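You operate a simulated robot arm through the tools that you are given. There is no shell and no other tool. Be economical: measure what you need, move in short steps, check, and stop when the job is done.

You run a simulated robot arm. Do the job below in one go: nothing can be reset, and whatever is moved stays where it is left.

TASK
Put the eyelet tube with the black cap on top of the blue meter.

Only the result counts: the job must be done as asked and must still hold three seconds after the hand-in. Knocking over, shifting, dropping, spilling or breaking anything else fails it. A push-on lid holds only when it is set on centred and level and pressed home; a screw cap is set on level and turned clockwise until tight.

THE ROBOT
A 7-joint arm with a two-finger parallel gripper, fixed in place. Base frame: the origin is at the foot of the arm, x ahead of it, y to its left, z up; the work surface is at about z = 0. Lengths are in m, angles in rad, forces in N, time in s.
With the tool pointing down near the work surface it reaches from about 0.22 to 0.58 m from the base axis. Its first joint turns from -1.152 to 1.152 rad. Payload 2.5 kg.
The TCP is the grasp point between the finger pads, 0.023 m short of the fingertips. In the tool frame z runs along the fingers and y along their closing line. The gripper opens to 0.094 m. The fingers are 0.038 m wide and 0.01 m thick; the gripper's body (0.054 by 0.096 m) begins 0.039 m behind the TCP.
Orientation is that of the tool frame in the base frame, as a unit quaternion [w, x, y, z]. With the fingers straight down and closing along the base's y, the tool's x points along the base's -x, its y along +y and its z along -z.

THE INTERFACE
- The arm moves only by the tool play_rows. Its argument "rows" is one flat list of numbers, 7 for each row, row after row: the shift along the base's x, y, z in units of 40 mm (1.0 is 40 mm), then the turn, a rotation vector about the base's x, y, z in units of 8 degrees (1.0 is 8 degrees), then the finger opening in m, from 0 to 0.094. In form: [dx, dy, dz, ax, ay, az, claw, dx, dy, dz, ax, ay, az, claw, ...]. A call has 1 to 20 rows; each row shifts and turns the commanded pose from where the row before left it. A call with a number of a shift or a turn outside -1 to 1 is refused whole. Each row takes 0.2 s and may step no farther than 0.05 m and 0.15 rad from the row before; otherwise, or with a gripper value out of range, the whole call is refused. A pose out of reach is approached as far as the arm can. The call stops where the force on the tool passes 40 N (or 10 N more than at its start, if that is more) or the arm is blocked; 0.2 s more then pass. The fingers move at their own pace (about 0.108 m/s each) and stop on an object; they squeeze with about 28 N. The grip force told is the motor's: it shows also when the fingers shut on nothing. Time passes only in rows, and 0.2 s behind the last, so rows that do not move let the fingers close. It gives the time, the measured TCP pose, the force on the tool (base axes), the opening and the grip force at its end, in the units of the frame above (readings bear some noise).
- Cameras (640 x 400 px; columns grow to the right, rows downward): "scene" is fixed at [0.1015, -0.3962, 0.5563]; the picture's right is [0.92, -0.39, 0.00], its down [-0.18, -0.43, -0.89] and it looks along [0.35, 0.82, -0.46] (base axes); focal length 355 px, centre (320, 200). "wrist" rides on the gripper at [0.086, 0.016, -0.075] in the tool frame; the picture's right is [-0.18, 0.98, 0.00], its down [-0.58, -0.11, -0.81] and it looks along [-0.79, -0.15, 0.59] (tool axes); focal length 243 px, centre (320, 200). There is no depth. A picture from a camera that has moved, and an enlarged one, comes with that camera's place and axes in the base frame and with its lens.
- get_image(camera): a new picture of that camera. It takes no simulated time.
- enlarge(camera, box): a new picture of the part [left, top, right, bottom] of that camera's present view, enlarged. It takes no simulated time.
- job_done(): hands the job in; it is judged then, once.

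Go step by step. Nothing tells you positions but the pictures and the camera data: compare them with the known pose of the tool, close in by small moves and look again before you grip or let go. The budget is 90 turns and 38 pictures, counting those below and the enlarged ones. Unless the task says otherwise, let go and move clear before handing in, and close with one line.

The tools are called by a JSON object that holds its "op" and its "data". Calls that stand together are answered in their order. play_rows: Moves the arm, as the interface text tells. Its arguments: {"type":"object","properties":{"rows":{"type":"array"}},"required":["rows"]} The other tools are called the same way: get_image (camera) takes a picture; enlarge (camera, box) takes an enlarged picture of a part of a camera's view; job_done () hands the job in.

At the start:

```text
t: 0.0
position: [0.203, 0.2571, 0.3091]
tool_rot: [0.0, 0.0, 1.0, 0.0]
contact_force: [0.5, 0.1, 0.4]
opening: 0.0939
grasp_force: 0.1
```

scene: 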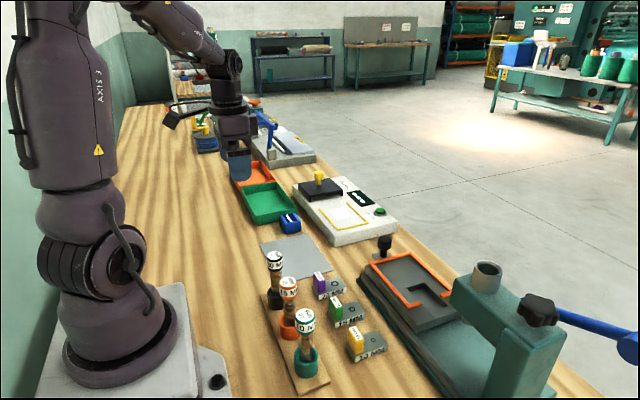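
wrist: 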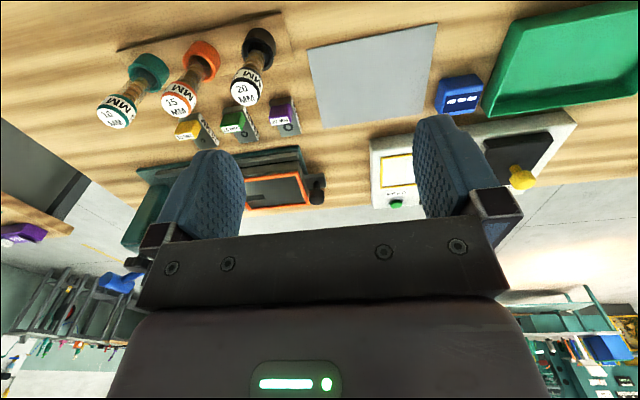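

I see three labelled tubes on a wooden board and a small blue box that may be the meter. I'll take closer views before moving.

{"op": "enlarge", "data": {"camera": "scene", "box": [230, 200, 390, 300]}}

{"op": "enlarge", "data": {"camera": "scene", "box": [240, 240, 400, 400]}}

{"op": "enlarge", "data": {"camera": "wrist", "box": [90, 10, 330, 160]}}

{"op": "enlarge", "data": {"camera": "wrist", "box": [400, 50, 560, 150]}}

```text
4.00 times, centred on (310, 250) of scene
camera zoom: at [0.1015, -0.3962, 0.5563], right [0.92, -0.39, 0.0], down [-0.18, -0.43, -0.89], along [0.35, 0.82, -0.46], focal length 1420 px, centre (360, 0)
```

zoom: 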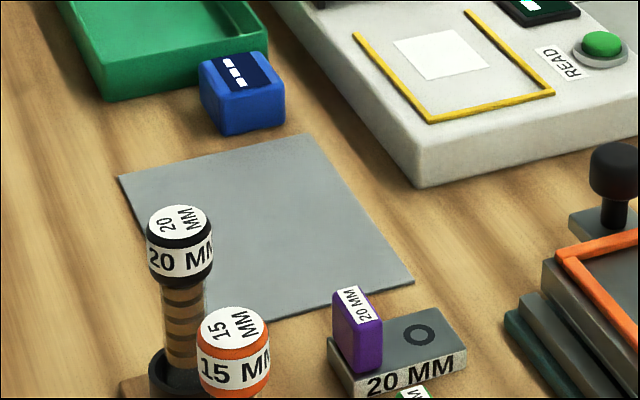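

```text
2.50 times, centred on (320, 320) of scene
camera zoom: at [0.1015, -0.3962, 0.5563], right [0.92, -0.39, 0.0], down [-0.18, -0.43, -0.89], along [0.35, 0.82, -0.46], focal length 888 px, centre (320, -100)
```

zoom: 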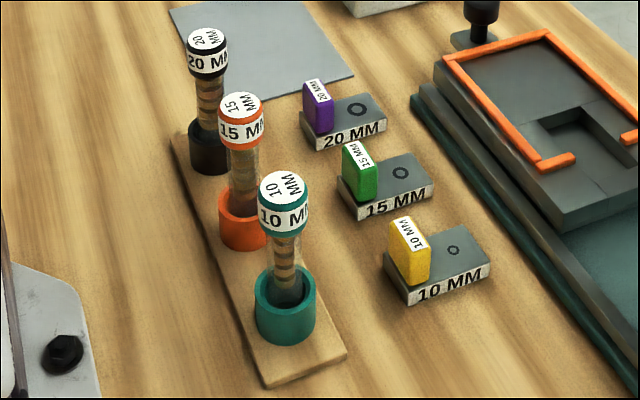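

```text
2.67 times, centred on (210, 85) of wrist
camera zoom: at [0.1174, 0.2725, 0.3843], right [0.18, 0.98, 0.0], down [0.58, -0.11, 0.81], along [0.79, -0.15, -0.59], focal length 647 px, centre (613, 507)
```

zoom: 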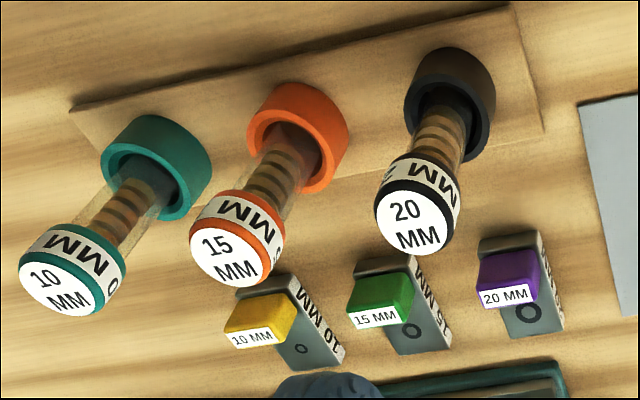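

```text
4.00 times, centred on (480, 100) of wrist
camera zoom: at [0.1174, 0.2725, 0.3843], right [0.18, 0.98, 0.0], down [0.58, -0.11, 0.81], along [0.79, -0.15, -0.59], focal length 970 px, centre (-320, 600)
```

zoom: 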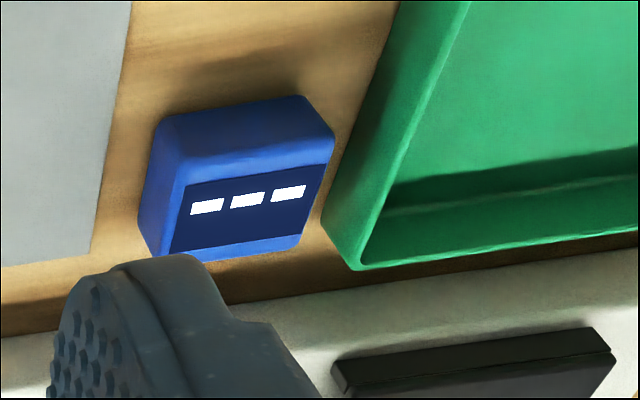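

The black-capped tube (20 MM) stands at about (0.243, 0.168) with its cap top at z≈0.136. The blue meter is near (0.375, 0.46) with its top at z≈0.025. I'll move above the tube and look again.

{"op": "play_rows", "data": {"rows": [0.25, -0.556, -0.6, 0, 0, 0, 0.07, 0.25, -0.556, -0.6, 0, 0, 0, 0.07, 0.25, -0.556, -0.6, 0, 0, 0, 0.07, 0.25, -0.556, -0.6, 0, 0, 0, 0.07, 0, 0, 0, 0, 0, 0, 0.07]}}

{"op": "get_image", "data": {"camera": "scene"}}

{"op": "get_image", "data": {"camera": "wrist"}}

```text
t: 1.2
position: [0.2412, 0.167, 0.213]
tool_rot: [0.0, 0.0, 1.0, 0.0]
contact_force: [-0.1, 0.9, 0.2]
opening: 0.0701
grasp_force: 0.1
```

```text
31 pictures are left
```

scene: 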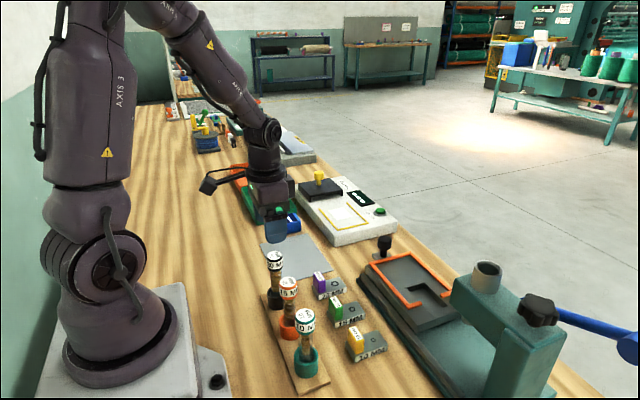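

```text
30 pictures are left
camera wrist: at [0.1549, 0.1832, 0.2881], right [0.18, 0.98, 0.0], down [0.58, -0.11, 0.81], along [0.79, -0.15, -0.59], focal length 243 px, centre (320, 200)
```

wrist: 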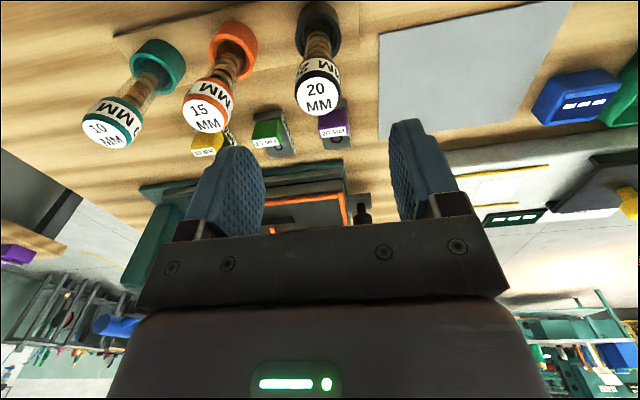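

The tool is above the cap: the wrist view puts the cap at (0.242, 0.166). I'll descend to about cap mid-height and check.

{"op": "play_rows", "data": {"rows": [0, 0, -0.8, 0, 0, 0, 0.07, 0, 0, -0.8, 0, 0, 0, 0.07, 0, 0, -0.7, 0, 0, 0, 0.07, 0, 0, 0, 0, 0, 0, 0.07]}}

{"op": "enlarge", "data": {"camera": "scene", "box": [220, 200, 348, 328]}}

{"op": "get_image", "data": {"camera": "wrist"}}

```text
t: 2.2
position: [0.2439, 0.1668, 0.1214]
tool_rot: [0.001, 0.0, 1.0, 0.001]
contact_force: [0.4, 0.5, -0.7]
opening: 0.0701
grasp_force: 0.1
```

```text
3.12 times, centred on (284, 264) of scene
camera zoom: at [0.1015, -0.3962, 0.5563], right [0.92, -0.39, 0.0], down [-0.18, -0.43, -0.89], along [0.35, 0.82, -0.46], focal length 1110 px, centre (432, 0)
```

zoom: 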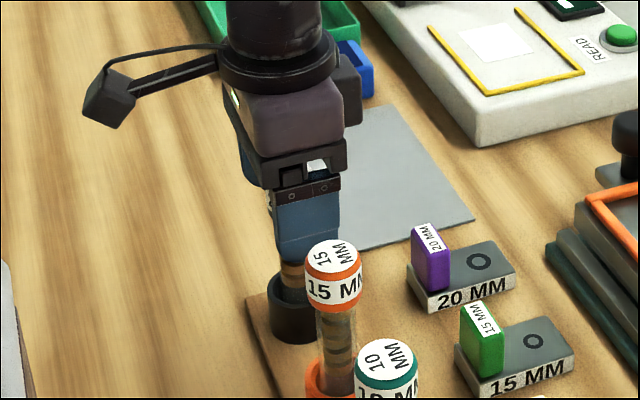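

```text
28 pictures are left
camera wrist: at [0.1564, 0.1823, 0.1958], right [0.18, 0.98, 0.0], down [0.58, -0.11, 0.81], along [0.79, -0.15, -0.59], focal length 243 px, centre (320, 200)
```

wrist: 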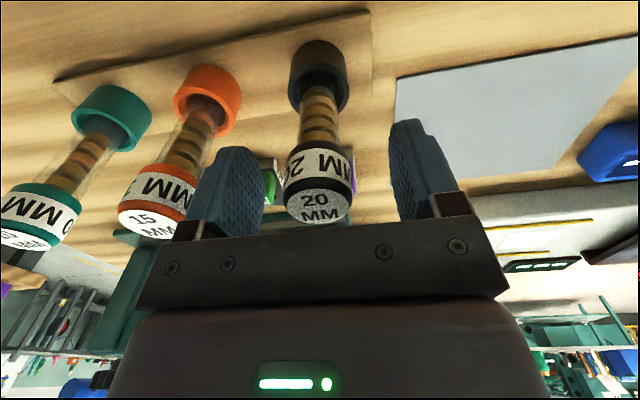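

The cap sits between the pads and the left finger clears the orange tube. I'll close the gripper.

{"op": "play_rows", "data": {"rows": [0, 0, 0, 0, 0, 0, 0.02, 0, 0, 0, 0, 0, 0, 0.02, 0, 0, 0, 0, 0, 0, 0.02, 0, 0, 0, 0, 0, 0, 0.02]}}

```text
t: 3.2
position: [0.2419, 0.167, 0.121]
tool_rot: [0.0, -0.001, 1.0, 0.0]
contact_force: [0.0, -0.1, -0.4]
opening: 0.0312
grasp_force: 28.1
```

The cap is gripped at an opening of 31 mm. I'll lift slowly first, then higher.

{"op": "play_rows", "data": {"rows": [0, 0, 0.4, 0, 0, 0, 0.02, 0, 0, 0.4, 0, 0, 0, 0.02, 0, 0, 0.5, 0, 0, 0, 0.02, 0, 0, 0.6, 0, 0, 0, 0.02, 0, 0, 0.6, 0, 0, 0, 0.02, 0, 0, 0.6, 0, 0, 0, 0.02, 0, 0, 0, 0, 0, 0, 0.02]}}

{"op": "enlarge", "data": {"camera": "scene", "box": [200, 150, 360, 310]}}

{"op": "get_image", "data": {"camera": "wrist"}}

```text
t: 4.8
position: [0.2448, 0.1676, 0.2466]
tool_rot: [0.0, 0.0, 1.0, 0.0]
contact_force: [0.5, -0.4, 0.2]
opening: 0.0309
grasp_force: 27.7
```

```text
2.50 times, centred on (280, 230) of scene
camera zoom: at [0.1015, -0.3962, 0.5563], right [0.92, -0.39, 0.0], down [-0.18, -0.43, -0.89], along [0.35, 0.82, -0.46], focal length 888 px, centre (420, 125)
```

zoom: 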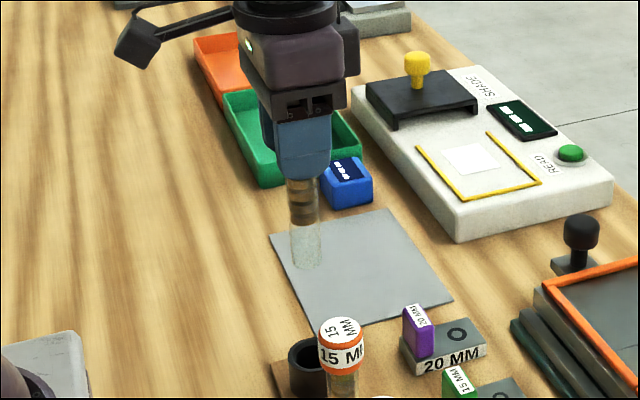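

```text
26 pictures are left
camera wrist: at [0.1579, 0.1829, 0.3223], right [0.18, 0.98, 0.0], down [0.58, -0.11, 0.81], along [0.79, -0.15, -0.59], focal length 243 px, centre (320, 200)
```

wrist: 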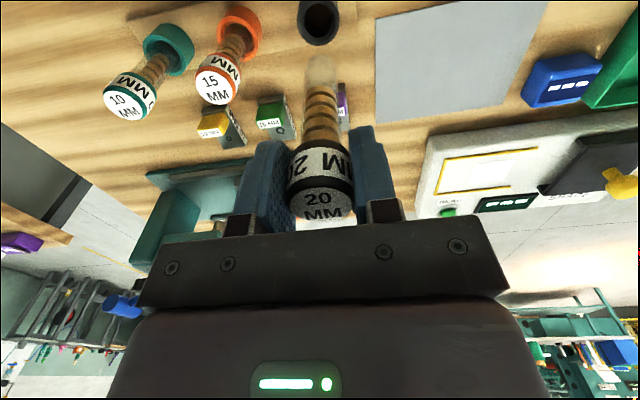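

The tube is out, with its bottom about 0.107 m below the TCP. I'll carry it high toward the meter.

{"op": "play_rows", "data": {"rows": [0.3625, 0.85, 0, 0, 0, 0, 0.02, 0.3625, 0.85, 0, 0, 0, 0, 0.02, 0.3625, 0.85, 0, 0, 0, 0, 0.02, 0.3625, 0.85, 0, 0, 0, 0, 0.02, 0.3625, 0.85, 0, 0, 0, 0, 0.02, 0.3625, 0.85, 0, 0, 0, 0, 0.02, 0.3625, 0.85, 0, 0, 0, 0, 0.02, 0.3625, 0.85, 0, 0, 0, 0, 0.02, 0, 0, 0, 0, 0, 0, 0.02]}}

{"op": "enlarge", "data": {"camera": "scene", "box": [220, 130, 380, 250]}}

{"op": "get_image", "data": {"camera": "wrist"}}

```text
t: 6.8
position: [0.3602, 0.4386, 0.2463]
tool_rot: [0.0, 0.001, 1.0, -0.001]
contact_force: [0.1, 0.8, -0.9]
opening: 0.0309
grasp_force: 28.5
```

```text
3.33 times, centred on (300, 190) of scene
camera zoom: at [0.1015, -0.3962, 0.5563], right [0.92, -0.39, 0.0], down [-0.18, -0.43, -0.89], along [0.35, 0.82, -0.46], focal length 1184 px, centre (387, 233)
```

zoom: 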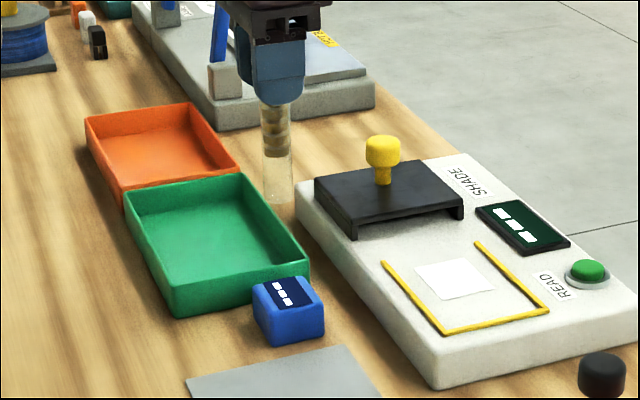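

```text
24 pictures are left
camera wrist: at [0.2742, 0.4545, 0.3222], right [0.18, 0.98, 0.0], down [0.58, -0.11, 0.81], along [0.79, -0.15, -0.59], focal length 243 px, centre (320, 200)
```

wrist: 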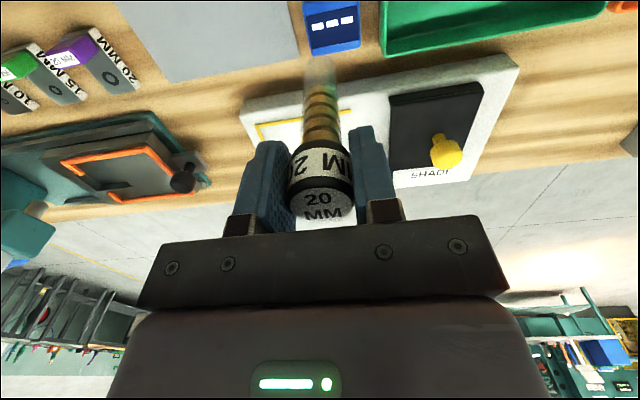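

The meter is now well within both views. I'll enlarge them to locate it precisely.

{"op": "enlarge", "data": {"camera": "wrist", "box": [270, 0, 390, 75]}}

{"op": "enlarge", "data": {"camera": "scene", "box": [270, 200, 318, 240]}}

```text
5.33 times, centred on (330, 38) of wrist
camera zoom: at [0.2742, 0.4545, 0.3222], right [0.18, 0.98, 0.0], down [0.58, -0.11, 0.81], along [0.79, -0.15, -0.59], focal length 1294 px, centre (267, 1067)
```

zoom: 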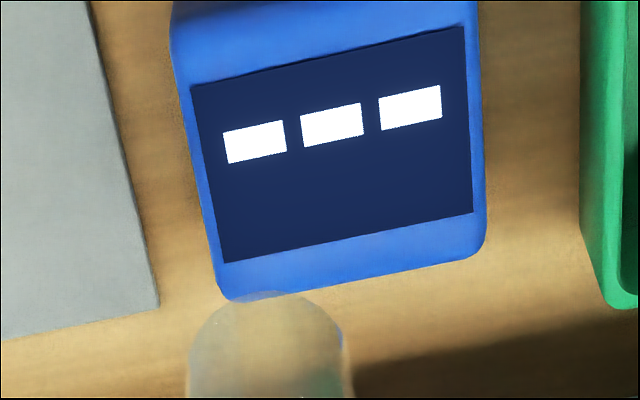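

```text
10.00 times, centred on (294, 220) of scene
camera zoom: at [0.1015, -0.3962, 0.5563], right [0.92, -0.39, 0.0], down [-0.18, -0.43, -0.89], along [0.35, 0.82, -0.46], focal length 3551 px, centre (580, 0)
```

zoom: 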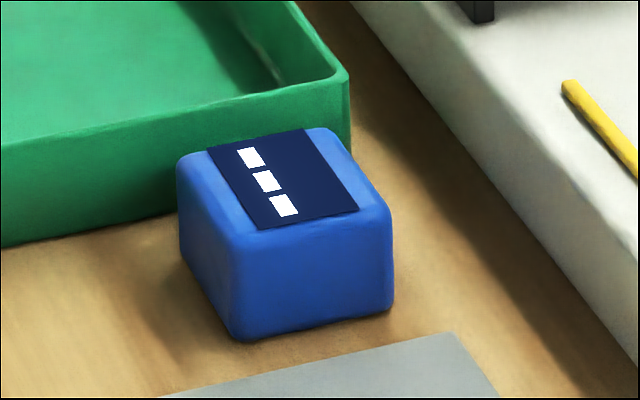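

The meter's top centre triangulates to about (0.369, 0.450, 0.04). I'll align over it and descend partway.

{"op": "play_rows", "data": {"rows": [0.22, 0.285, 0, 0, 0, 0, 0.02, 0, 0, -0.5, 0, 0, 0, 0.02, 0, 0, -0.5, 0, 0, 0, 0.02, 0, 0, -0.5, 0, 0, 0, 0.02, 0, 0, -0.4, 0, 0, 0, 0.02, 0, 0, 0, 0, 0, 0, 0.02]}}

{"op": "enlarge", "data": {"camera": "scene", "box": [254, 170, 334, 250]}}

{"op": "enlarge", "data": {"camera": "wrist", "box": [240, 0, 400, 100]}}

```text
t: 8.2
position: [0.3669, 0.4514, 0.1702]
tool_rot: [0.0, 0.0, 1.0, 0.0]
contact_force: [-0.6, 0.4, -0.7]
opening: 0.0308
grasp_force: 28.2
```

```text
5.00 times, centred on (294, 210) of scene
camera zoom: at [0.1015, -0.3962, 0.5563], right [0.92, -0.39, 0.0], down [-0.18, -0.43, -0.89], along [0.35, 0.82, -0.46], focal length 1775 px, centre (450, 150)
```

zoom: 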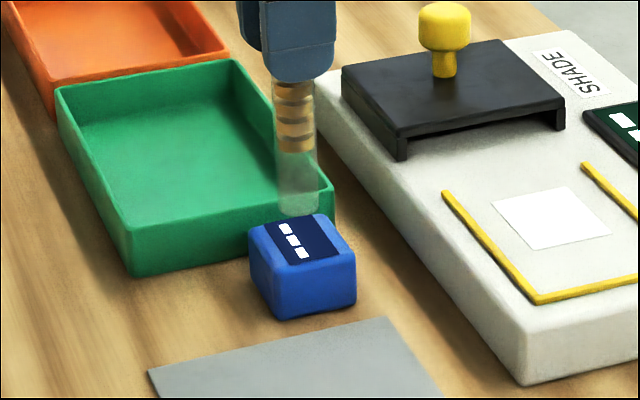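

```text
4.00 times, centred on (320, 50) of wrist
camera zoom: at [0.2813, 0.4681, 0.2449], right [0.18, 0.98, 0.0], down [0.58, -0.11, 0.81], along [0.79, -0.15, -0.59], focal length 970 px, centre (320, 800)
```

zoom: 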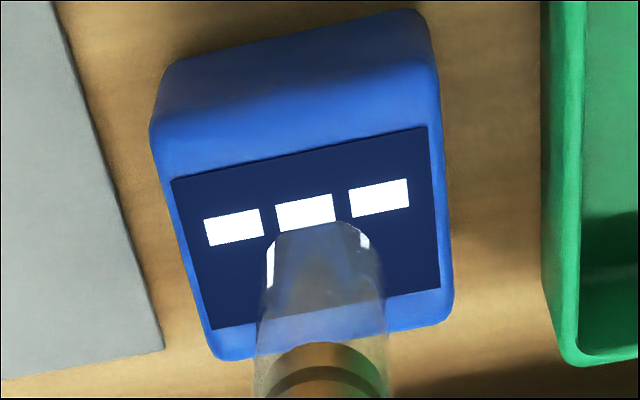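

The tube is nearly centred over the meter, with the bottom about 20 mm above its top. I'll shift 2 mm in −y and lower gently.

{"op": "play_rows", "data": {"rows": [0, -0.05, -0.1, 0, 0, 0, 0.02, 0, 0, -0.1, 0, 0, 0, 0.02, 0, 0, -0.1, 0, 0, 0, 0.02, 0, 0, -0.08, 0, 0, 0, 0.02, 0, 0, 0, 0, 0, 0, 0.02]}}

{"op": "enlarge", "data": {"camera": "scene", "box": [270, 190, 318, 240]}}

{"op": "enlarge", "data": {"camera": "wrist", "box": [240, 0, 400, 100]}}

```text
t: 9.4
position: [0.368, 0.4489, 0.1527]
tool_rot: [0.0, 0.0, 1.0, 0.0]
contact_force: [0.0, -0.5, -0.8]
opening: 0.031
grasp_force: 28.0
```

```text
8.00 times, centred on (294, 215) of scene
camera zoom: at [0.1015, -0.3962, 0.5563], right [0.92, -0.39, 0.0], down [-0.18, -0.43, -0.89], along [0.35, 0.82, -0.46], focal length 2841 px, centre (528, 80)
```

zoom: 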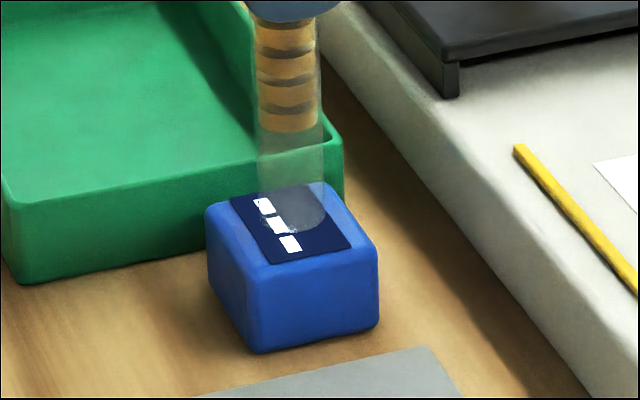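

```text
4.00 times, centred on (320, 50) of wrist
camera zoom: at [0.2819, 0.4644, 0.2278], right [0.18, 0.98, 0.0], down [0.58, -0.11, 0.81], along [0.79, -0.15, -0.59], focal length 970 px, centre (320, 800)
```

zoom: 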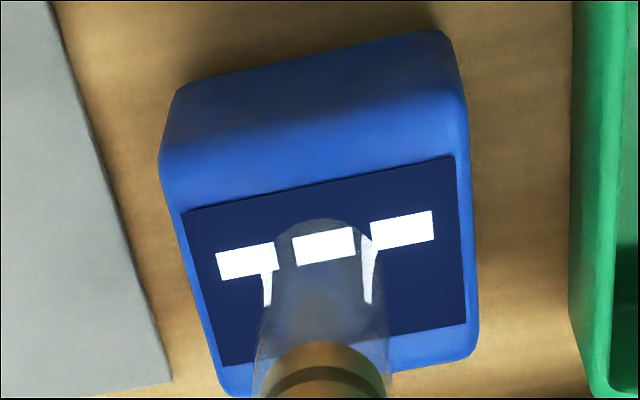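

The tube is centred over the panel and a few mm above it. I'll lower in 1.5–2 mm steps until contact.

{"op": "play_rows", "data": {"rows": [0, 0, -0.04, 0, 0, 0, 0.02, 0, 0, -0.04, 0, 0, 0, 0.02, 0, 0, 0, 0, 0, 0, 0.02]}}

{"op": "enlarge", "data": {"camera": "scene", "box": [270, 190, 318, 240]}}

```text
t: 10.2
position: [0.3684, 0.448, 0.1501]
tool_rot: [0.001, 0.0, 1.0, 0.0]
contact_force: [-0.3, 0.6, -0.6]
opening: 0.0306
grasp_force: 28.2
```

```text
8.00 times, centred on (294, 215) of scene
camera zoom: at [0.1015, -0.3962, 0.5563], right [0.92, -0.39, 0.0], down [-0.18, -0.43, -0.89], along [0.35, 0.82, -0.46], focal length 2841 px, centre (528, 80)
```

zoom: 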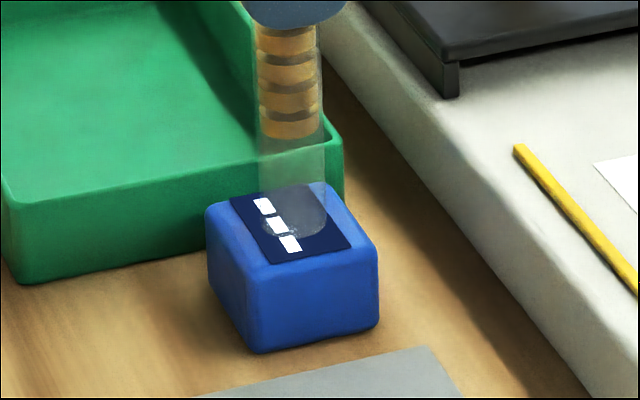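

No contact yet, so I'll keep lowering in 1 mm steps.

{"op": "play_rows", "data": {"rows": [0, 0, -0.03, 0, 0, 0, 0.02, 0, 0, 0, 0, 0, 0, 0.02, 0, 0, -0.02, 0, 0, 0, 0.02, 0, 0, 0, 0, 0, 0, 0.02]}}

```text
t: 11.2
position: [0.3692, 0.4493, 0.1491]
tool_rot: [0.0, 0.0, 1.0, 0.0]
contact_force: [-0.7, 0.3, 3.8]
opening: 0.0308
grasp_force: 28.1
```

There is light contact at 3.8 N, so the tube is resting on the meter. I'll open the gripper slowly.

{"op": "play_rows", "data": {"rows": [0, 0, 0, 0, 0, 0, 0.031, 0, 0, 0, 0, 0, 0, 0.033, 0, 0, 0, 0, 0, 0, 0.037, 0, 0, 0, 0, 0, 0, 0.045, 0, 0, 0, 0, 0, 0, 0.06, 0, 0, 0, 0, 0, 0, 0.07, 0, 0, 0, 0, 0, 0, 0.07]}}

{"op": "enlarge", "data": {"camera": "scene", "box": [254, 150, 334, 250]}}

{"op": "get_image", "data": {"camera": "wrist"}}

```text
t: 12.8
position: [0.3683, 0.4495, 0.1484]
tool_rot: [0.001, 0.0, 1.0, 0.001]
contact_force: [0.7, 0.0, 0.0]
opening: 0.07
grasp_force: 0.1
```

```text
4.00 times, centred on (294, 200) of scene
camera zoom: at [0.1015, -0.3962, 0.5563], right [0.92, -0.39, 0.0], down [-0.18, -0.43, -0.89], along [0.35, 0.82, -0.46], focal length 1420 px, centre (424, 200)
```

zoom: 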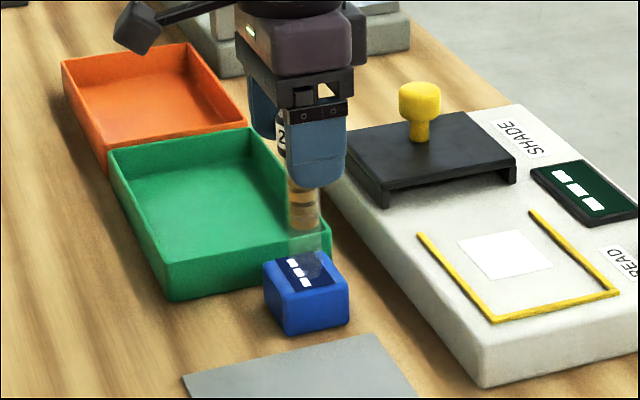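

```text
15 pictures are left
camera wrist: at [0.2817, 0.4649, 0.224], right [0.18, 0.98, 0.0], down [0.58, -0.11, 0.81], along [0.79, -0.15, -0.59], focal length 243 px, centre (320, 200)
```

wrist: 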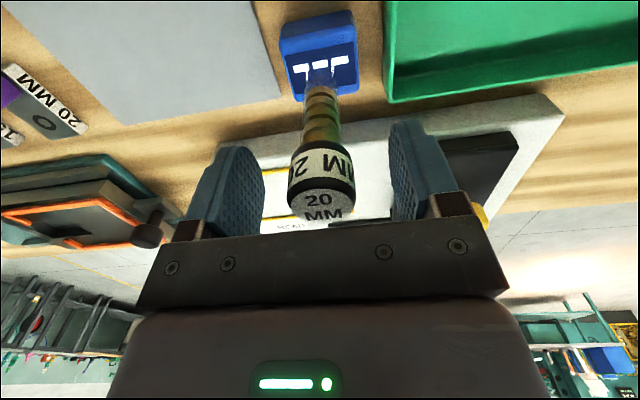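

The tube stands upright on the meter with the fingers clear. I'll raise straight up and confirm.

{"op": "play_rows", "data": {"rows": [0, 0, 0.3, 0, 0, 0, 0.07, 0, 0, 0.5, 0, 0, 0, 0.07, 0, 0, 0.6, 0, 0, 0, 0.07, 0, 0, 0.6, 0, 0, 0, 0.07, 0, 0, 0, 0, 0, 0, 0.07, -0.5, -0.5, 0, 0, 0, 0, 0.07, -0.5, -0.5, 0, 0, 0, 0, 0.07, 0, 0, 0, 0, 0, 0, 0.07]}}

{"op": "enlarge", "data": {"camera": "scene", "box": [254, 150, 334, 250]}}

{"op": "get_image", "data": {"camera": "scene"}}

```text
t: 14.6
position: [0.3272, 0.4109, 0.2265]
tool_rot: [0.0, 0.0, 1.0, 0.0]
contact_force: [-0.9, 0.3, 0.3]
opening: 0.0702
grasp_force: 0.0
```

```text
4.00 times, centred on (294, 200) of scene
camera zoom: at [0.1015, -0.3962, 0.5563], right [0.92, -0.39, 0.0], down [-0.18, -0.43, -0.89], along [0.35, 0.82, -0.46], focal length 1420 px, centre (424, 200)
```

zoom: 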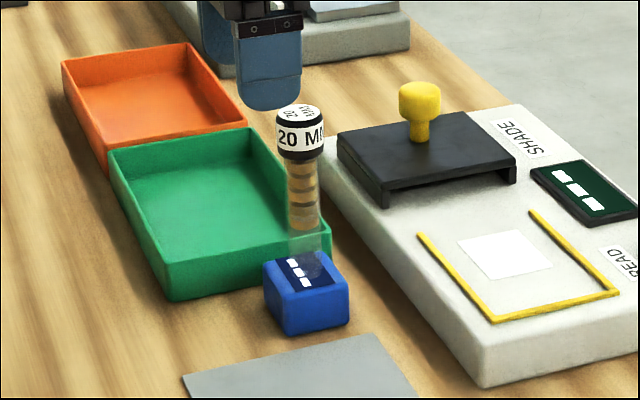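

```text
13 pictures are left
```

scene: 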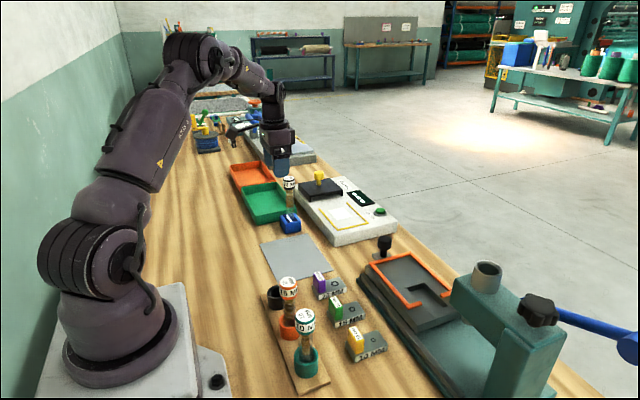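

The tube stands freely and upright on the blue meter, the gripper is clear, and nothing else has moved. I'm handing in.

{"op": "job_done", "data": {}}

```text
The job is handed in.
```

The eyelet tube with the black cap (20 MM) is standing upright on top of the blue meter, with the gripper released and clear.
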